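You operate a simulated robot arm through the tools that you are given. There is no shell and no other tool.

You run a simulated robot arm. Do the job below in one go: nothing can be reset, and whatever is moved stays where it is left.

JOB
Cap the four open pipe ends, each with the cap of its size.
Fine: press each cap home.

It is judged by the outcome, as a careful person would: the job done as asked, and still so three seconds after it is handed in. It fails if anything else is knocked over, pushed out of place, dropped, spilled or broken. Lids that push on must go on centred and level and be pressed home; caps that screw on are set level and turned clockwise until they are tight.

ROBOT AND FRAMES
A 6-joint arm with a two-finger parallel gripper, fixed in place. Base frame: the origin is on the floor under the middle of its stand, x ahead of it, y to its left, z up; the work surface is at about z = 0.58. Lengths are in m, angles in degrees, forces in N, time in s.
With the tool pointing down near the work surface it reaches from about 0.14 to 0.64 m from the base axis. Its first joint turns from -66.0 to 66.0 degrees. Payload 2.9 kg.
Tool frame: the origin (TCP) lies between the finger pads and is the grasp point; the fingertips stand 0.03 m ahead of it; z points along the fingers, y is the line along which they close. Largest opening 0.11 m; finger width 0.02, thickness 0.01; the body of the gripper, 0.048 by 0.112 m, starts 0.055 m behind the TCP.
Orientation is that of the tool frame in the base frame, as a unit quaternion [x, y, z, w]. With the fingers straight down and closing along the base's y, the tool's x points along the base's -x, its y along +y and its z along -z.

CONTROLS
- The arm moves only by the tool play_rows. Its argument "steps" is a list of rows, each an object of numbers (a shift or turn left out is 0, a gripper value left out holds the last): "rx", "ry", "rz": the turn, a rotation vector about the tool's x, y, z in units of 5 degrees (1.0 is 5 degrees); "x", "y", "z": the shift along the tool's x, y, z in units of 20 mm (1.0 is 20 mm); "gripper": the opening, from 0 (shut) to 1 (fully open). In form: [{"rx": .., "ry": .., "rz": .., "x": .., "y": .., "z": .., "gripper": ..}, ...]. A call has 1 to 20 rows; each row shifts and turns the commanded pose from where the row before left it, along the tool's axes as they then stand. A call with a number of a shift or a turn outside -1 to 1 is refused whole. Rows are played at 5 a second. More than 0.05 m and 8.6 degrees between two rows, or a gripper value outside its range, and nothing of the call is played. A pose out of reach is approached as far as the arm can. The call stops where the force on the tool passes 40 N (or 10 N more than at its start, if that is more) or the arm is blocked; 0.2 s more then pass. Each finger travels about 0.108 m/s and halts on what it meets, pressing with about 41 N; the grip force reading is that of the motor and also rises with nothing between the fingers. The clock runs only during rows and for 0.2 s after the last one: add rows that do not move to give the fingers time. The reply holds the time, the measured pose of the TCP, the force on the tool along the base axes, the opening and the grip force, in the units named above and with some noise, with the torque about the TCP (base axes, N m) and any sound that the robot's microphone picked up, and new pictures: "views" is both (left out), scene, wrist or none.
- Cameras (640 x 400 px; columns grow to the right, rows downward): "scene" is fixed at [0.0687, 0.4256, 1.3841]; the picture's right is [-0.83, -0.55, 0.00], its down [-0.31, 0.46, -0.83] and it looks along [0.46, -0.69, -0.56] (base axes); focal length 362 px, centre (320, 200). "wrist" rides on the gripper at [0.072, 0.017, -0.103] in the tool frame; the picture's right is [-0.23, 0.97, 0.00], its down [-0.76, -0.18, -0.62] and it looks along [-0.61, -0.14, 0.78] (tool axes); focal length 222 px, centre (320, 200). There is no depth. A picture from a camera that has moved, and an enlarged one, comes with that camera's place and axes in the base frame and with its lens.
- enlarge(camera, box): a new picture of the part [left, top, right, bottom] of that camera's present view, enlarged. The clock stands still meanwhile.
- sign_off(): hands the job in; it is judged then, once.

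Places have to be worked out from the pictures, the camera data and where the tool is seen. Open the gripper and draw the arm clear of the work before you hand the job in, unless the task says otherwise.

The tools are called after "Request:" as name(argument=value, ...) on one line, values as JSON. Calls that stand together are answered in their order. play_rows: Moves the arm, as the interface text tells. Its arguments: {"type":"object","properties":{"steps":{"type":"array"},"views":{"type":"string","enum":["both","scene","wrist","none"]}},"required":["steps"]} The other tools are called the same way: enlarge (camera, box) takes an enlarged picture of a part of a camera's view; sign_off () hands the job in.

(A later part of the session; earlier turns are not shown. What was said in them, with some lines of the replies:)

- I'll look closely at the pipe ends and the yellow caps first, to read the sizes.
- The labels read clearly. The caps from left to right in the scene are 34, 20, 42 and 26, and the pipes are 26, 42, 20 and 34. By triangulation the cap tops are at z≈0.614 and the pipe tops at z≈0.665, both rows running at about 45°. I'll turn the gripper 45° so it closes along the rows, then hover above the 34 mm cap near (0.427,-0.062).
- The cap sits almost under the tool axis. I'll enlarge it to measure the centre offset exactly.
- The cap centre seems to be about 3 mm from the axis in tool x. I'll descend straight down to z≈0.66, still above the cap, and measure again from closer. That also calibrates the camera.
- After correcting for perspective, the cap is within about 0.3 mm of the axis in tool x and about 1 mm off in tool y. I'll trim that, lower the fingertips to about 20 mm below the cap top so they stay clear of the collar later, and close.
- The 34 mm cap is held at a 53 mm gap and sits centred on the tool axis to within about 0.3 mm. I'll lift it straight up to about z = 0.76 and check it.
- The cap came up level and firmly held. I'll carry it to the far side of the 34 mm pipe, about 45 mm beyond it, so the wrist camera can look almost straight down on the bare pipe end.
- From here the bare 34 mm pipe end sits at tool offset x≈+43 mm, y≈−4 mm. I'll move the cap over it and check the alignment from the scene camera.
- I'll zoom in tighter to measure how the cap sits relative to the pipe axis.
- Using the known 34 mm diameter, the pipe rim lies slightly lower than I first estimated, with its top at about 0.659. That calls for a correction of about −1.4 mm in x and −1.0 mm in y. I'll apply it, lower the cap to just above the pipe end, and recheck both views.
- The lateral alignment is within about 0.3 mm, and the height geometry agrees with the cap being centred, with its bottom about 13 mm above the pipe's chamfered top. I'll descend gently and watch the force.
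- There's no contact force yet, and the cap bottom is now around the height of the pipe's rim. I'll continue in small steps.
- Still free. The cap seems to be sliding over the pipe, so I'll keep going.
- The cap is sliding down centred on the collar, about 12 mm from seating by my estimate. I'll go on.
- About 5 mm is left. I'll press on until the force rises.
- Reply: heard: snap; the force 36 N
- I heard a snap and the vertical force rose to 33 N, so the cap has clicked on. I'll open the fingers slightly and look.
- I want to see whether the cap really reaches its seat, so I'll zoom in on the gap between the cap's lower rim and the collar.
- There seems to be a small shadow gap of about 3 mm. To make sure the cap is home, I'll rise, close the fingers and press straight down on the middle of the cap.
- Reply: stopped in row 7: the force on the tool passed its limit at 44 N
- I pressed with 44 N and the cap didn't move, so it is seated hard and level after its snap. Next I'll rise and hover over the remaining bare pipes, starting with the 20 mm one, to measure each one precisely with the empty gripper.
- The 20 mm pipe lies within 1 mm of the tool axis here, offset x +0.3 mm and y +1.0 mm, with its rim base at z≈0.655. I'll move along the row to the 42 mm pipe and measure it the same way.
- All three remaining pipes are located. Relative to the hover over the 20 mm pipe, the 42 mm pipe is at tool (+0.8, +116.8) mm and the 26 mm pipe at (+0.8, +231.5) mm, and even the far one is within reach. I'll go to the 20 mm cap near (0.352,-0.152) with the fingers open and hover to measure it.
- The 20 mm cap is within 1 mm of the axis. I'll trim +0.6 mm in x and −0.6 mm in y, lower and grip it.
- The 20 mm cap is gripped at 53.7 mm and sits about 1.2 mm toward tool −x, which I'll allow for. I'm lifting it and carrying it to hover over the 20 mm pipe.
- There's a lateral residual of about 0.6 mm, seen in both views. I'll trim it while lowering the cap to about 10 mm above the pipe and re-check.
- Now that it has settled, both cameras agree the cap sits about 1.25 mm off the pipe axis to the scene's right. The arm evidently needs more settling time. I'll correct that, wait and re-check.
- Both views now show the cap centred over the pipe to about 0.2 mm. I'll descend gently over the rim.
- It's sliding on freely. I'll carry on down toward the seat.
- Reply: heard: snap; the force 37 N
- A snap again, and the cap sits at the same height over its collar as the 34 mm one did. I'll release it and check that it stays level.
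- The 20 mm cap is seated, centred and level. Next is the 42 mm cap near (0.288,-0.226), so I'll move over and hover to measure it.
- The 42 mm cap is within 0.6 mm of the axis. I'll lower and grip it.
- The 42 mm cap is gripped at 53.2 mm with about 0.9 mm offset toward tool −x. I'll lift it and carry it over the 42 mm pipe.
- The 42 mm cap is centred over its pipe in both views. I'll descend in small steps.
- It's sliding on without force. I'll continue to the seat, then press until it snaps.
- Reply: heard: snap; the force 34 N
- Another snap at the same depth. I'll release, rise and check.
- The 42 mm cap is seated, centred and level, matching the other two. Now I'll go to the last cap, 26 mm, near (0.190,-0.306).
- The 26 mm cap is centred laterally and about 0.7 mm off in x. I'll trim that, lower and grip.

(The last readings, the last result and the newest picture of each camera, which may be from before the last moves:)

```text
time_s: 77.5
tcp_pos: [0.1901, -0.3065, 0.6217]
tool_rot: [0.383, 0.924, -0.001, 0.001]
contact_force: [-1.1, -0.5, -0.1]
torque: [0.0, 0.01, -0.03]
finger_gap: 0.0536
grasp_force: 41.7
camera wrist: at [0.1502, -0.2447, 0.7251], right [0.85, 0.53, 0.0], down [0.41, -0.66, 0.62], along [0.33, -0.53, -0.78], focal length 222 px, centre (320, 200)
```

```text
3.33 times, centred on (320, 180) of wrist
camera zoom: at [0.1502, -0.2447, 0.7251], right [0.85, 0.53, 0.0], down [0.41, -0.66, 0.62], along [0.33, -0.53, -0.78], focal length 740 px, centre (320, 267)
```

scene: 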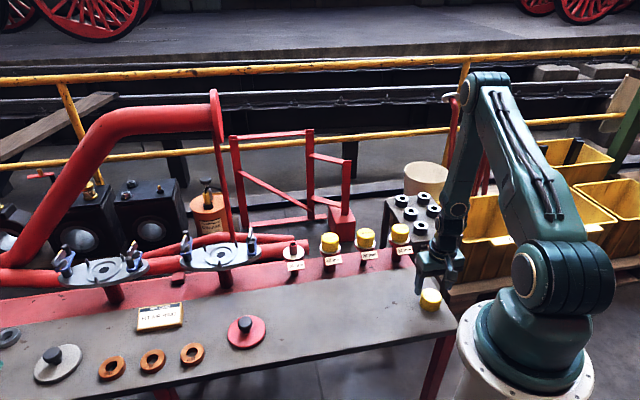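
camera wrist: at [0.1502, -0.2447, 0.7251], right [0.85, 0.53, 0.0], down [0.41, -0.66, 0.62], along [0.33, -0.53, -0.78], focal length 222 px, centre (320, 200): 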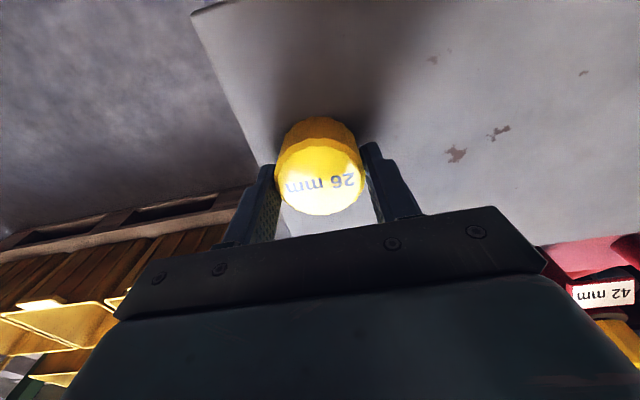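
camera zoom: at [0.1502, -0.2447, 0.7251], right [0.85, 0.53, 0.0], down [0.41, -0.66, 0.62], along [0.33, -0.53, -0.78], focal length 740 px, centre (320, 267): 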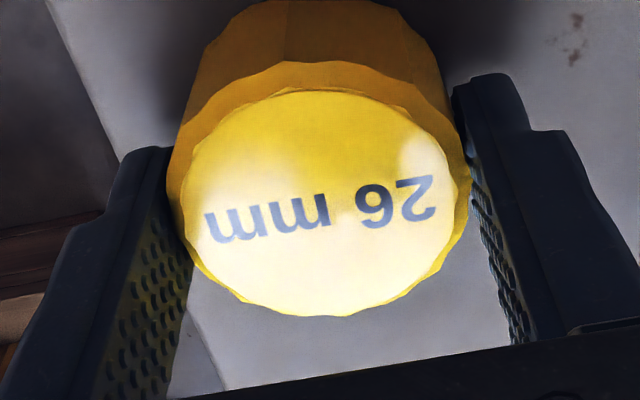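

The last cap is held at 53.6 mm and well centred. I'll lift it and carry it to the 26 mm pipe.

Request:
play_rows(steps=[{"z": -0.6}, {"z": -1}, {"z": -1}, {"z": -1}, {"z": -1}, {"z": -1}, {"z": -1}, {"x": -0.6507, "y": 0.9668, "z": -0.25}, {"x": -0.6507, "y": 0.9668}, {"x": -0.6507, "y": 0.9668}, {"x": -0.6507, "y": 0.9668}, {"x": -0.6507, "y": 0.9668}, {"x": -0.6507, "y": 0.9668}, {"x": -0.6507, "y": 0.9668}, {"x": -0.6507, "y": 0.9668}, {"x": -0.6507, "y": 0.9668}, {"x": -0.6507, "y": 0.9668}, {"x": -0.6507, "y": 0.9668}, {"x": -0.6507, "y": 0.9668}], views="scene")

Request:
play_rows(steps=[{"x": -0.6507, "y": 0.9668}, {"x": -0.6507, "y": 0.9668}, {"x": -0.6507, "y": 0.9668}, {"x": -0.6507, "y": 0.9668}, {"x": -0.6507, "y": 0.9668}, {"x": -0.6507, "y": 0.9668}, {}, {"z": 0.5}, {"z": 0.7}, {"z": 0.6}, {"z": 0.3}, {}, {}, {}, {}], views="both")

Request:
enlarge(camera="scene", box=[272, 230, 312, 255])

Request:
enlarge(camera="wrist", box=[240, 80, 400, 180])

```text
time_s: 81.5
tcp_pos: [0.4666, -0.2534, 0.7572]
tool_rot: [0.382, 0.924, 0.0, 0.001]
contact_force: [0.7, -0.6, -0.3]
torque: [0.03, 0.02, -0.02]
finger_gap: 0.0534
grasp_force: 41.3
```

scene: 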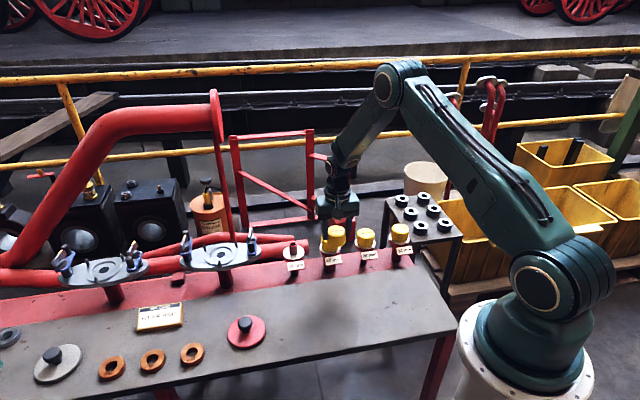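

```text
time_s: 84.7
tcp_pos: [0.6019, -0.2274, 0.7172]
tool_rot: [0.383, 0.924, 0.0, 0.002]
contact_force: [-0.3, -0.2, -0.2]
torque: [0.04, -0.02, 0.01]
finger_gap: 0.0534
grasp_force: 41.1
camera wrist: at [0.5613, -0.1647, 0.8206], right [0.85, 0.53, 0.0], down [0.41, -0.66, 0.62], along [0.33, -0.53, -0.78], focal length 222 px, centre (320, 200)
```

scene: 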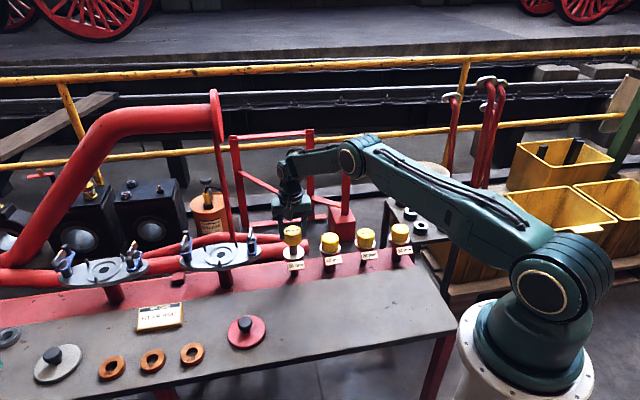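
wrist: 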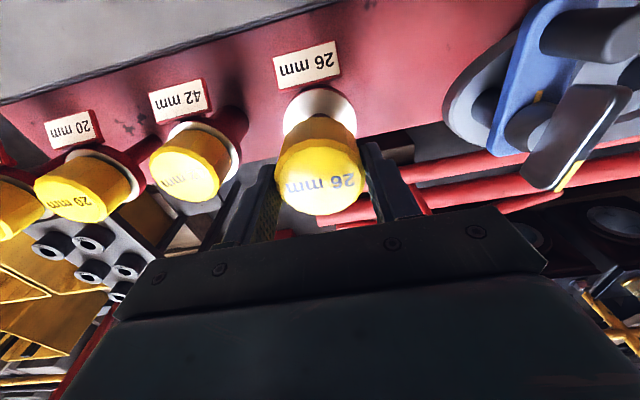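

```text
16.00 times, centred on (292, 242) of scene
camera zoom: at [0.0687, 0.4256, 1.3841], right [-0.83, -0.55, 0.0], down [-0.31, 0.46, -0.83], along [0.46, -0.69, -0.56], focal length 5794 px, centre (768, -480)
```

zoom: 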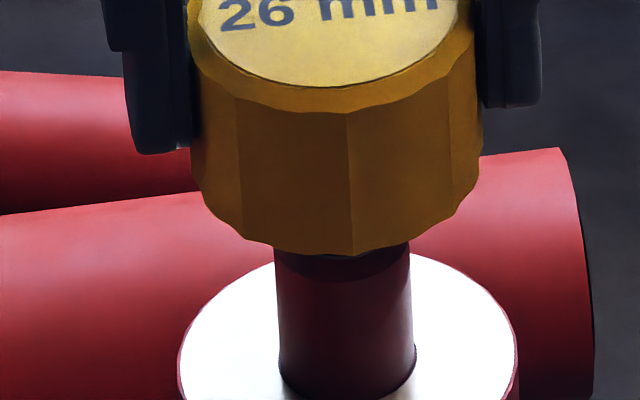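

```text
4.00 times, centred on (320, 130) of wrist
camera zoom: at [0.5613, -0.1647, 0.8206], right [0.85, 0.53, 0.0], down [0.41, -0.66, 0.62], along [0.33, -0.53, -0.78], focal length 888 px, centre (320, 480)
```

zoom: 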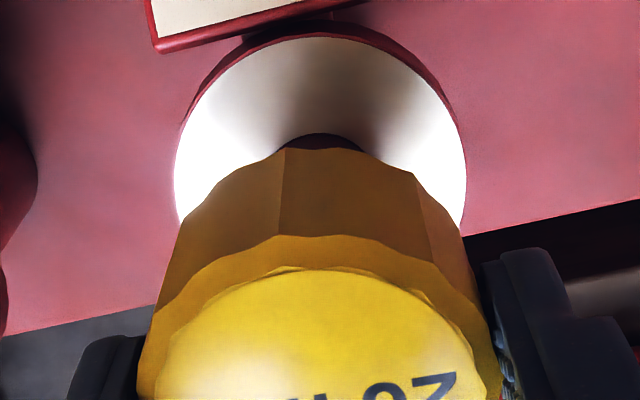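

The 26 mm cap is centred to within about 0.3 mm in both views. I'll descend in small steps, watching that the arm still reaches here.

Request:
play_rows(steps=[{"z": 0.15}, {"z": 0.15}, {"z": 0.15}, {"z": 0.15}, {"z": 0.15}, {"z": 0.15}, {"z": 0.15}, {"z": 0.15}, {}, {}], views="none")

Request:
enlarge(camera="scene", box=[272, 230, 312, 255])

Request:
enlarge(camera="wrist", box=[240, 80, 400, 180])

```text
time_s: 86.8
tcp_pos: [0.6016, -0.2266, 0.6932]
tool_rot: [0.382, 0.924, 0.0, 0.0]
contact_force: [-0.1, -0.1, -0.3]
torque: [-0.02, -0.01, -0.02]
finger_gap: 0.0537
grasp_force: 41.0
```

```text
16.00 times, centred on (292, 242) of scene
camera zoom: at [0.0687, 0.4256, 1.3841], right [-0.83, -0.55, 0.0], down [-0.31, 0.46, -0.83], along [0.46, -0.69, -0.56], focal length 5794 px, centre (768, -480)
```

zoom: 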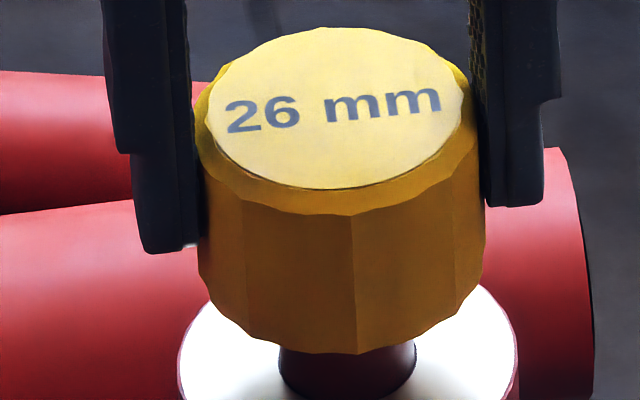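

```text
4.00 times, centred on (320, 130) of wrist
camera zoom: at [0.5615, -0.1648, 0.7962], right [0.85, 0.53, 0.0], down [0.41, -0.66, 0.62], along [0.33, -0.53, -0.78], focal length 888 px, centre (320, 480)
```

zoom: 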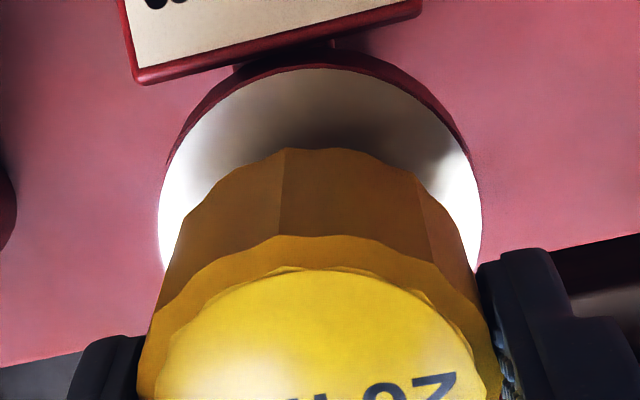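

The cap is sliding on freely and the arm reaches fine. I'll go on to the seat and press.

Request:
play_rows(steps=[{"z": 0.15}, {"z": 0.15}, {"z": 0.15}, {"z": 0.15}, {"z": 0.15}, {}, {}], views="none")

Request:
play_rows(steps=[{"z": 0.1}, {"z": 0.1}, {"z": 0.1}, {"z": 0.05}, {"z": 0.05}, {}], views="none")

Request:
enlarge(camera="scene", box=[272, 232, 312, 257])

```text
time_s: 88.5
tcp_pos: [0.6026, -0.2281, 0.6778]
tool_rot: [0.382, 0.924, 0.0, 0.001]
contact_force: [-0.9, -0.4, -1.0]
torque: [0.01, 0.0, -0.02]
finger_gap: 0.0536
grasp_force: 40.7
```

```text
time_s: 89.8
tcp_pos: [0.6006, -0.2259, 0.6708]
tool_rot: [0.382, 0.924, 0.0, 0.001]
contact_force: [-11.4, 10.6, 24.6]
torque: [0.53, 0.54, 0.0]
finger_gap: 0.0535
grasp_force: 40.6
heard: snap
```

```text
16.00 times, centred on (292, 244) of scene
camera zoom: at [0.0681, 0.426, 1.384], right [-0.83, -0.55, 0.0], down [-0.31, 0.46, -0.83], along [0.46, -0.69, -0.56], focal length 5794 px, centre (768, -512)
```

zoom: 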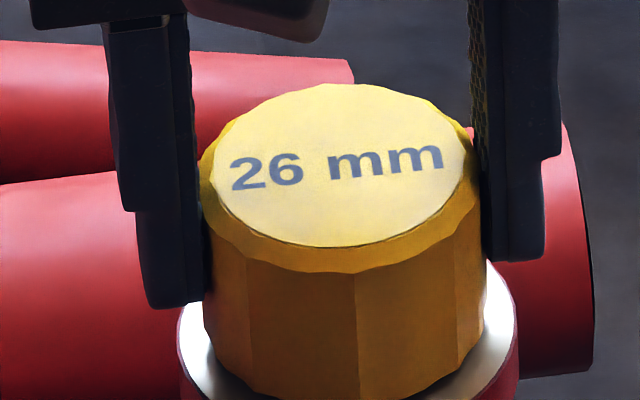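

The fourth snap. I'll release, rise clear and inspect all four caps.

Request:
play_rows(steps=[{"gripper": 0.65}, {}, {}, {"z": -0.89}, {"z": -0.89}, {"z": -0.89}, {"z": -0.89}, {"z": -0.89}, {}], views="both")

Request:
enlarge(camera="scene", box=[272, 232, 312, 257])

Request:
enlarge(camera="scene", box=[270, 210, 430, 310])

```text
time_s: 91.8
tcp_pos: [0.6018, -0.2268, 0.7594]
tool_rot: [0.382, 0.924, 0.0, 0.001]
contact_force: [0.2, -0.1, 0.1]
torque: [0.01, -0.03, 0.0]
finger_gap: 0.0713
grasp_force: 0.1
camera wrist: at [0.5612, -0.1654, 0.863], right [0.85, 0.53, 0.0], down [0.41, -0.66, 0.62], along [0.33, -0.53, -0.78], focal length 222 px, centre (320, 200)
```

scene: 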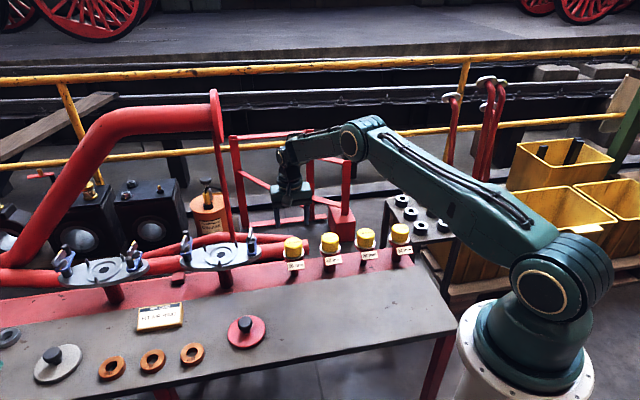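
wrist: 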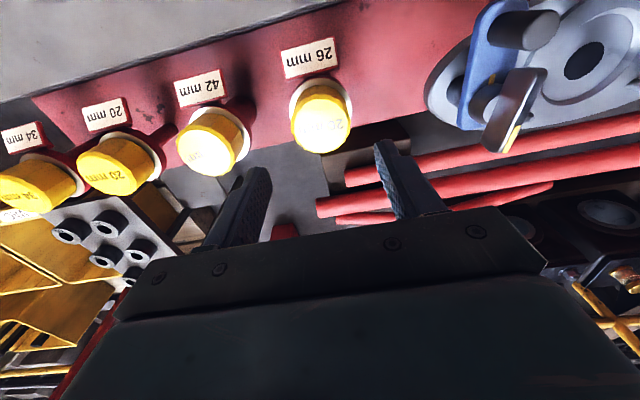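

```text
16.00 times, centred on (292, 244) of scene
camera zoom: at [0.0687, 0.4256, 1.3841], right [-0.83, -0.55, 0.0], down [-0.31, 0.46, -0.83], along [0.46, -0.69, -0.56], focal length 5794 px, centre (768, -512)
```

zoom: 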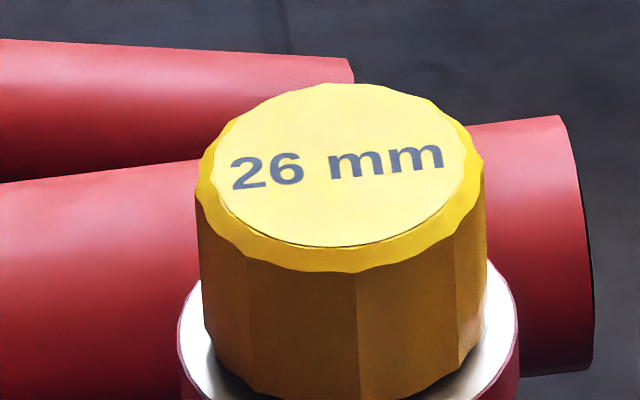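

```text
4.00 times, centred on (350, 260) of scene
camera zoom: at [0.0687, 0.4256, 1.3841], right [-0.83, -0.55, 0.0], down [-0.31, 0.46, -0.83], along [0.46, -0.69, -0.56], focal length 1448 px, centre (200, -40)
```

zoom: 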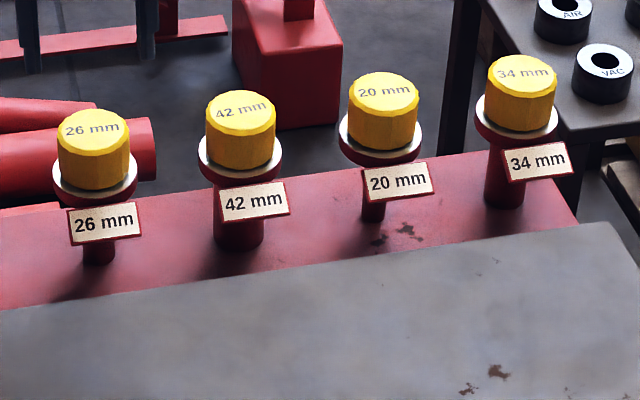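

All four caps are on with matching labels. I'll check the seat gap on the 26 mm cap and compare it with the others.

Request:
enlarge(camera="scene", box=[272, 240, 312, 265])

Request:
enlarge(camera="scene", box=[310, 235, 350, 260])

Request:
enlarge(camera="scene", box=[382, 225, 422, 250])

```text
16.00 times, centred on (292, 252) of scene
camera zoom: at [0.0687, 0.4256, 1.3841], right [-0.83, -0.55, 0.0], down [-0.31, 0.46, -0.83], along [0.46, -0.69, -0.56], focal length 5794 px, centre (768, -640)
```

zoom: 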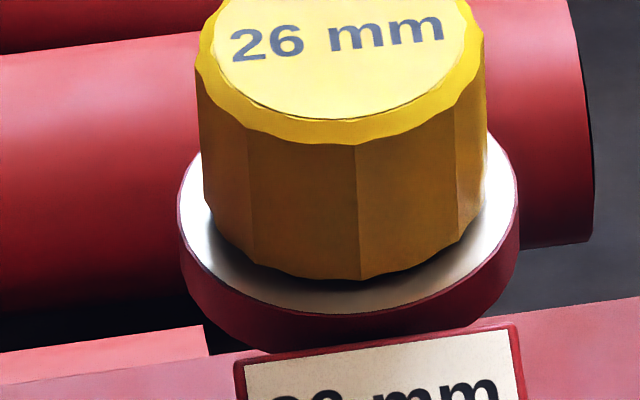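

```text
16.00 times, centred on (330, 248) of scene
camera zoom: at [0.0687, 0.4256, 1.3841], right [-0.83, -0.55, 0.0], down [-0.31, 0.46, -0.83], along [0.46, -0.69, -0.56], focal length 5794 px, centre (160, -560)
```

zoom: 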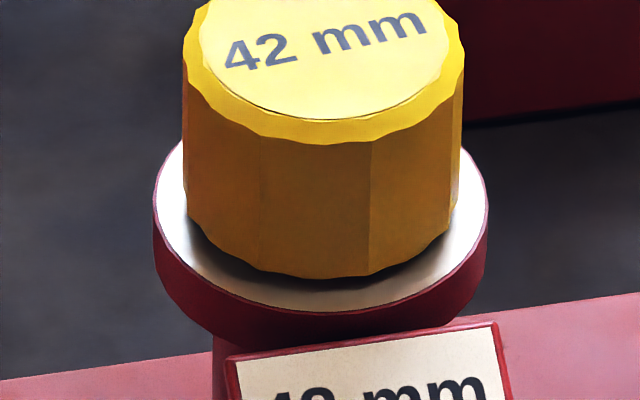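

```text
16.00 times, centred on (402, 238) of scene
camera zoom: at [0.0687, 0.4256, 1.3841], right [-0.83, -0.55, 0.0], down [-0.31, 0.46, -0.83], along [0.46, -0.69, -0.56], focal length 5794 px, centre (-992, -400)
```

zoom: 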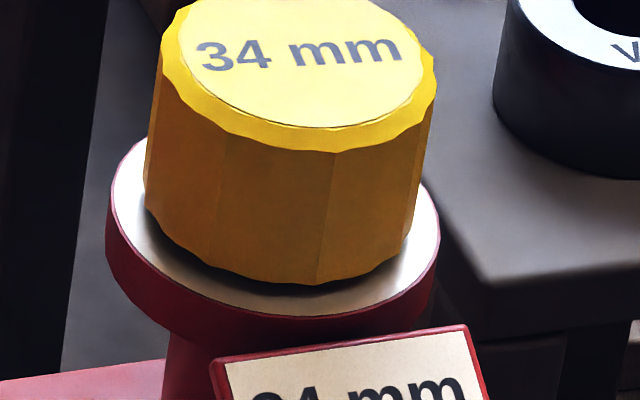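

All four caps show the same small rim-to-collar spacing (about 32 px), are level, and snapped. The 34 mm cap also held firm under 44 N from above. I'll open the gripper fully and draw the arm up and back, clear of the work.

Request:
play_rows(steps=[{"z": -0.8}, {"z": -0.8}, {"x": 0.5, "z": -0.8}, {"x": 0.7, "z": -0.8}, {"x": 0.8, "z": -0.8, "gripper": 1}, {"x": 0.8, "z": -0.8}, {"x": 0.8, "z": -0.8}, {"x": 0.8, "z": -0.5}, {"x": 0.8}, {"x": 0.8}, {"x": 0.8}, {}, {}], views="both")

Request:
enlarge(camera="scene", box=[270, 210, 430, 310])

```text
time_s: 94.7
tcp_pos: [0.5045, -0.1294, 0.8807]
tool_rot: [0.383, 0.924, 0.0, 0.001]
contact_force: [-0.6, 0.3, 0.1]
torque: [0.0, 0.0, 0.03]
finger_gap: 0.1103
grasp_force: 0.0
camera wrist: at [0.465, -0.0683, 0.9839], right [0.85, 0.53, 0.0], down [0.41, -0.66, 0.63], along [0.33, -0.53, -0.78], focal length 222 px, centre (320, 200)
```

scene: 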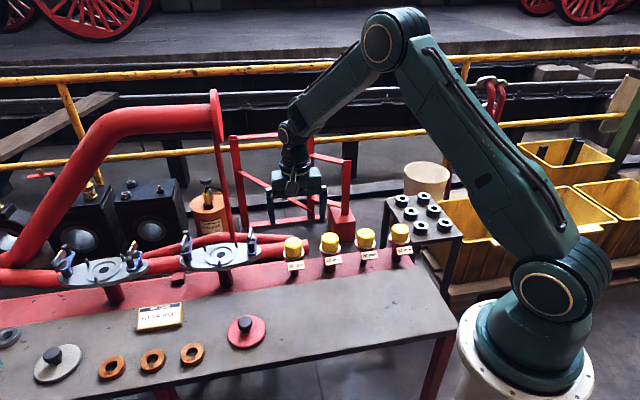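
wrist: 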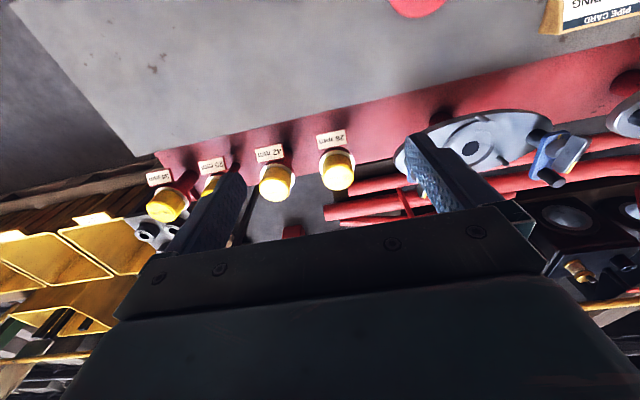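

```text
4.00 times, centred on (350, 260) of scene
camera zoom: at [0.0687, 0.4256, 1.3841], right [-0.83, -0.55, 0.0], down [-0.31, 0.46, -0.83], along [0.46, -0.69, -0.56], focal length 1448 px, centre (200, -40)
```

zoom: 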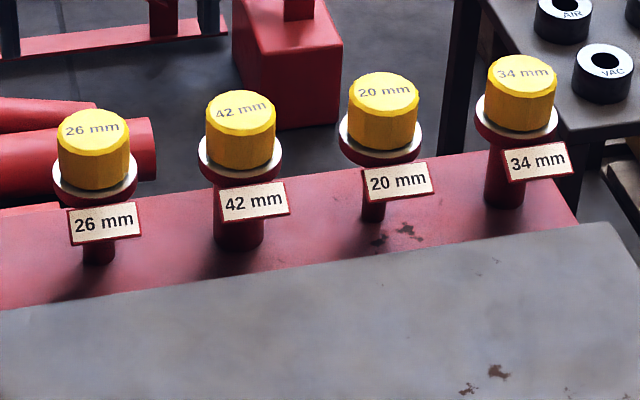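

Everything is in place and the arm is clear. Before handing in, I'll read the card on the bench in case it says something about the caps.

Request:
enlarge(camera="scene", box=[130, 295, 194, 335])

```text
10.00 times, centred on (162, 315) of scene
camera zoom: at [0.0687, 0.4256, 1.3841], right [-0.83, -0.55, 0.0], down [-0.31, 0.46, -0.83], along [0.46, -0.69, -0.56], focal length 3621 px, centre (1900, -950)
```

zoom: 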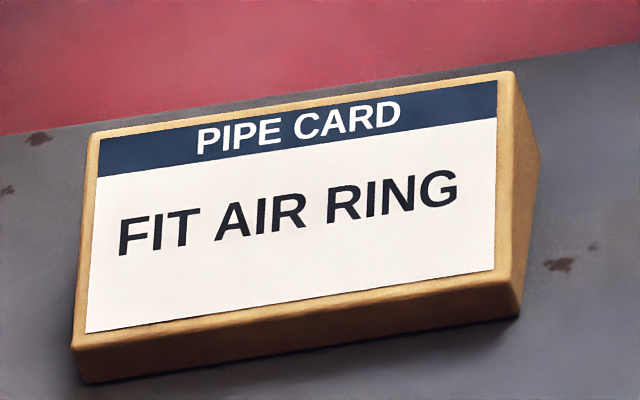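

The bench card reads "FIT AIR RING". It's a sign in the scene about fitting a ring, not part of the capping job I was given, so I'm leaving the rings alone. All four caps are seated, level and matched by size, and the arm is clear with the gripper open, so I'm handing the job in.

Request:
sign_off()

```text
The job is handed in.
```

I capped all four open pipe ends, each with the cap of its size (20, 26, 34 and 42 mm), and handed the job in.

- **Seating:** Each cap snapped as I pressed it on. All four sit level, with the same small gap above the collar. I also pressed the 34 mm cap from above at 44 N and it did not move. I did not repeat that press on the other three.
- **Surroundings:** Nothing else was touched. The gripper is open and the arm is drawn clear.
- **Bench card:** A card on the bench says "FIT AIR RING". That wasn't part of this job, so I left the rings alone.
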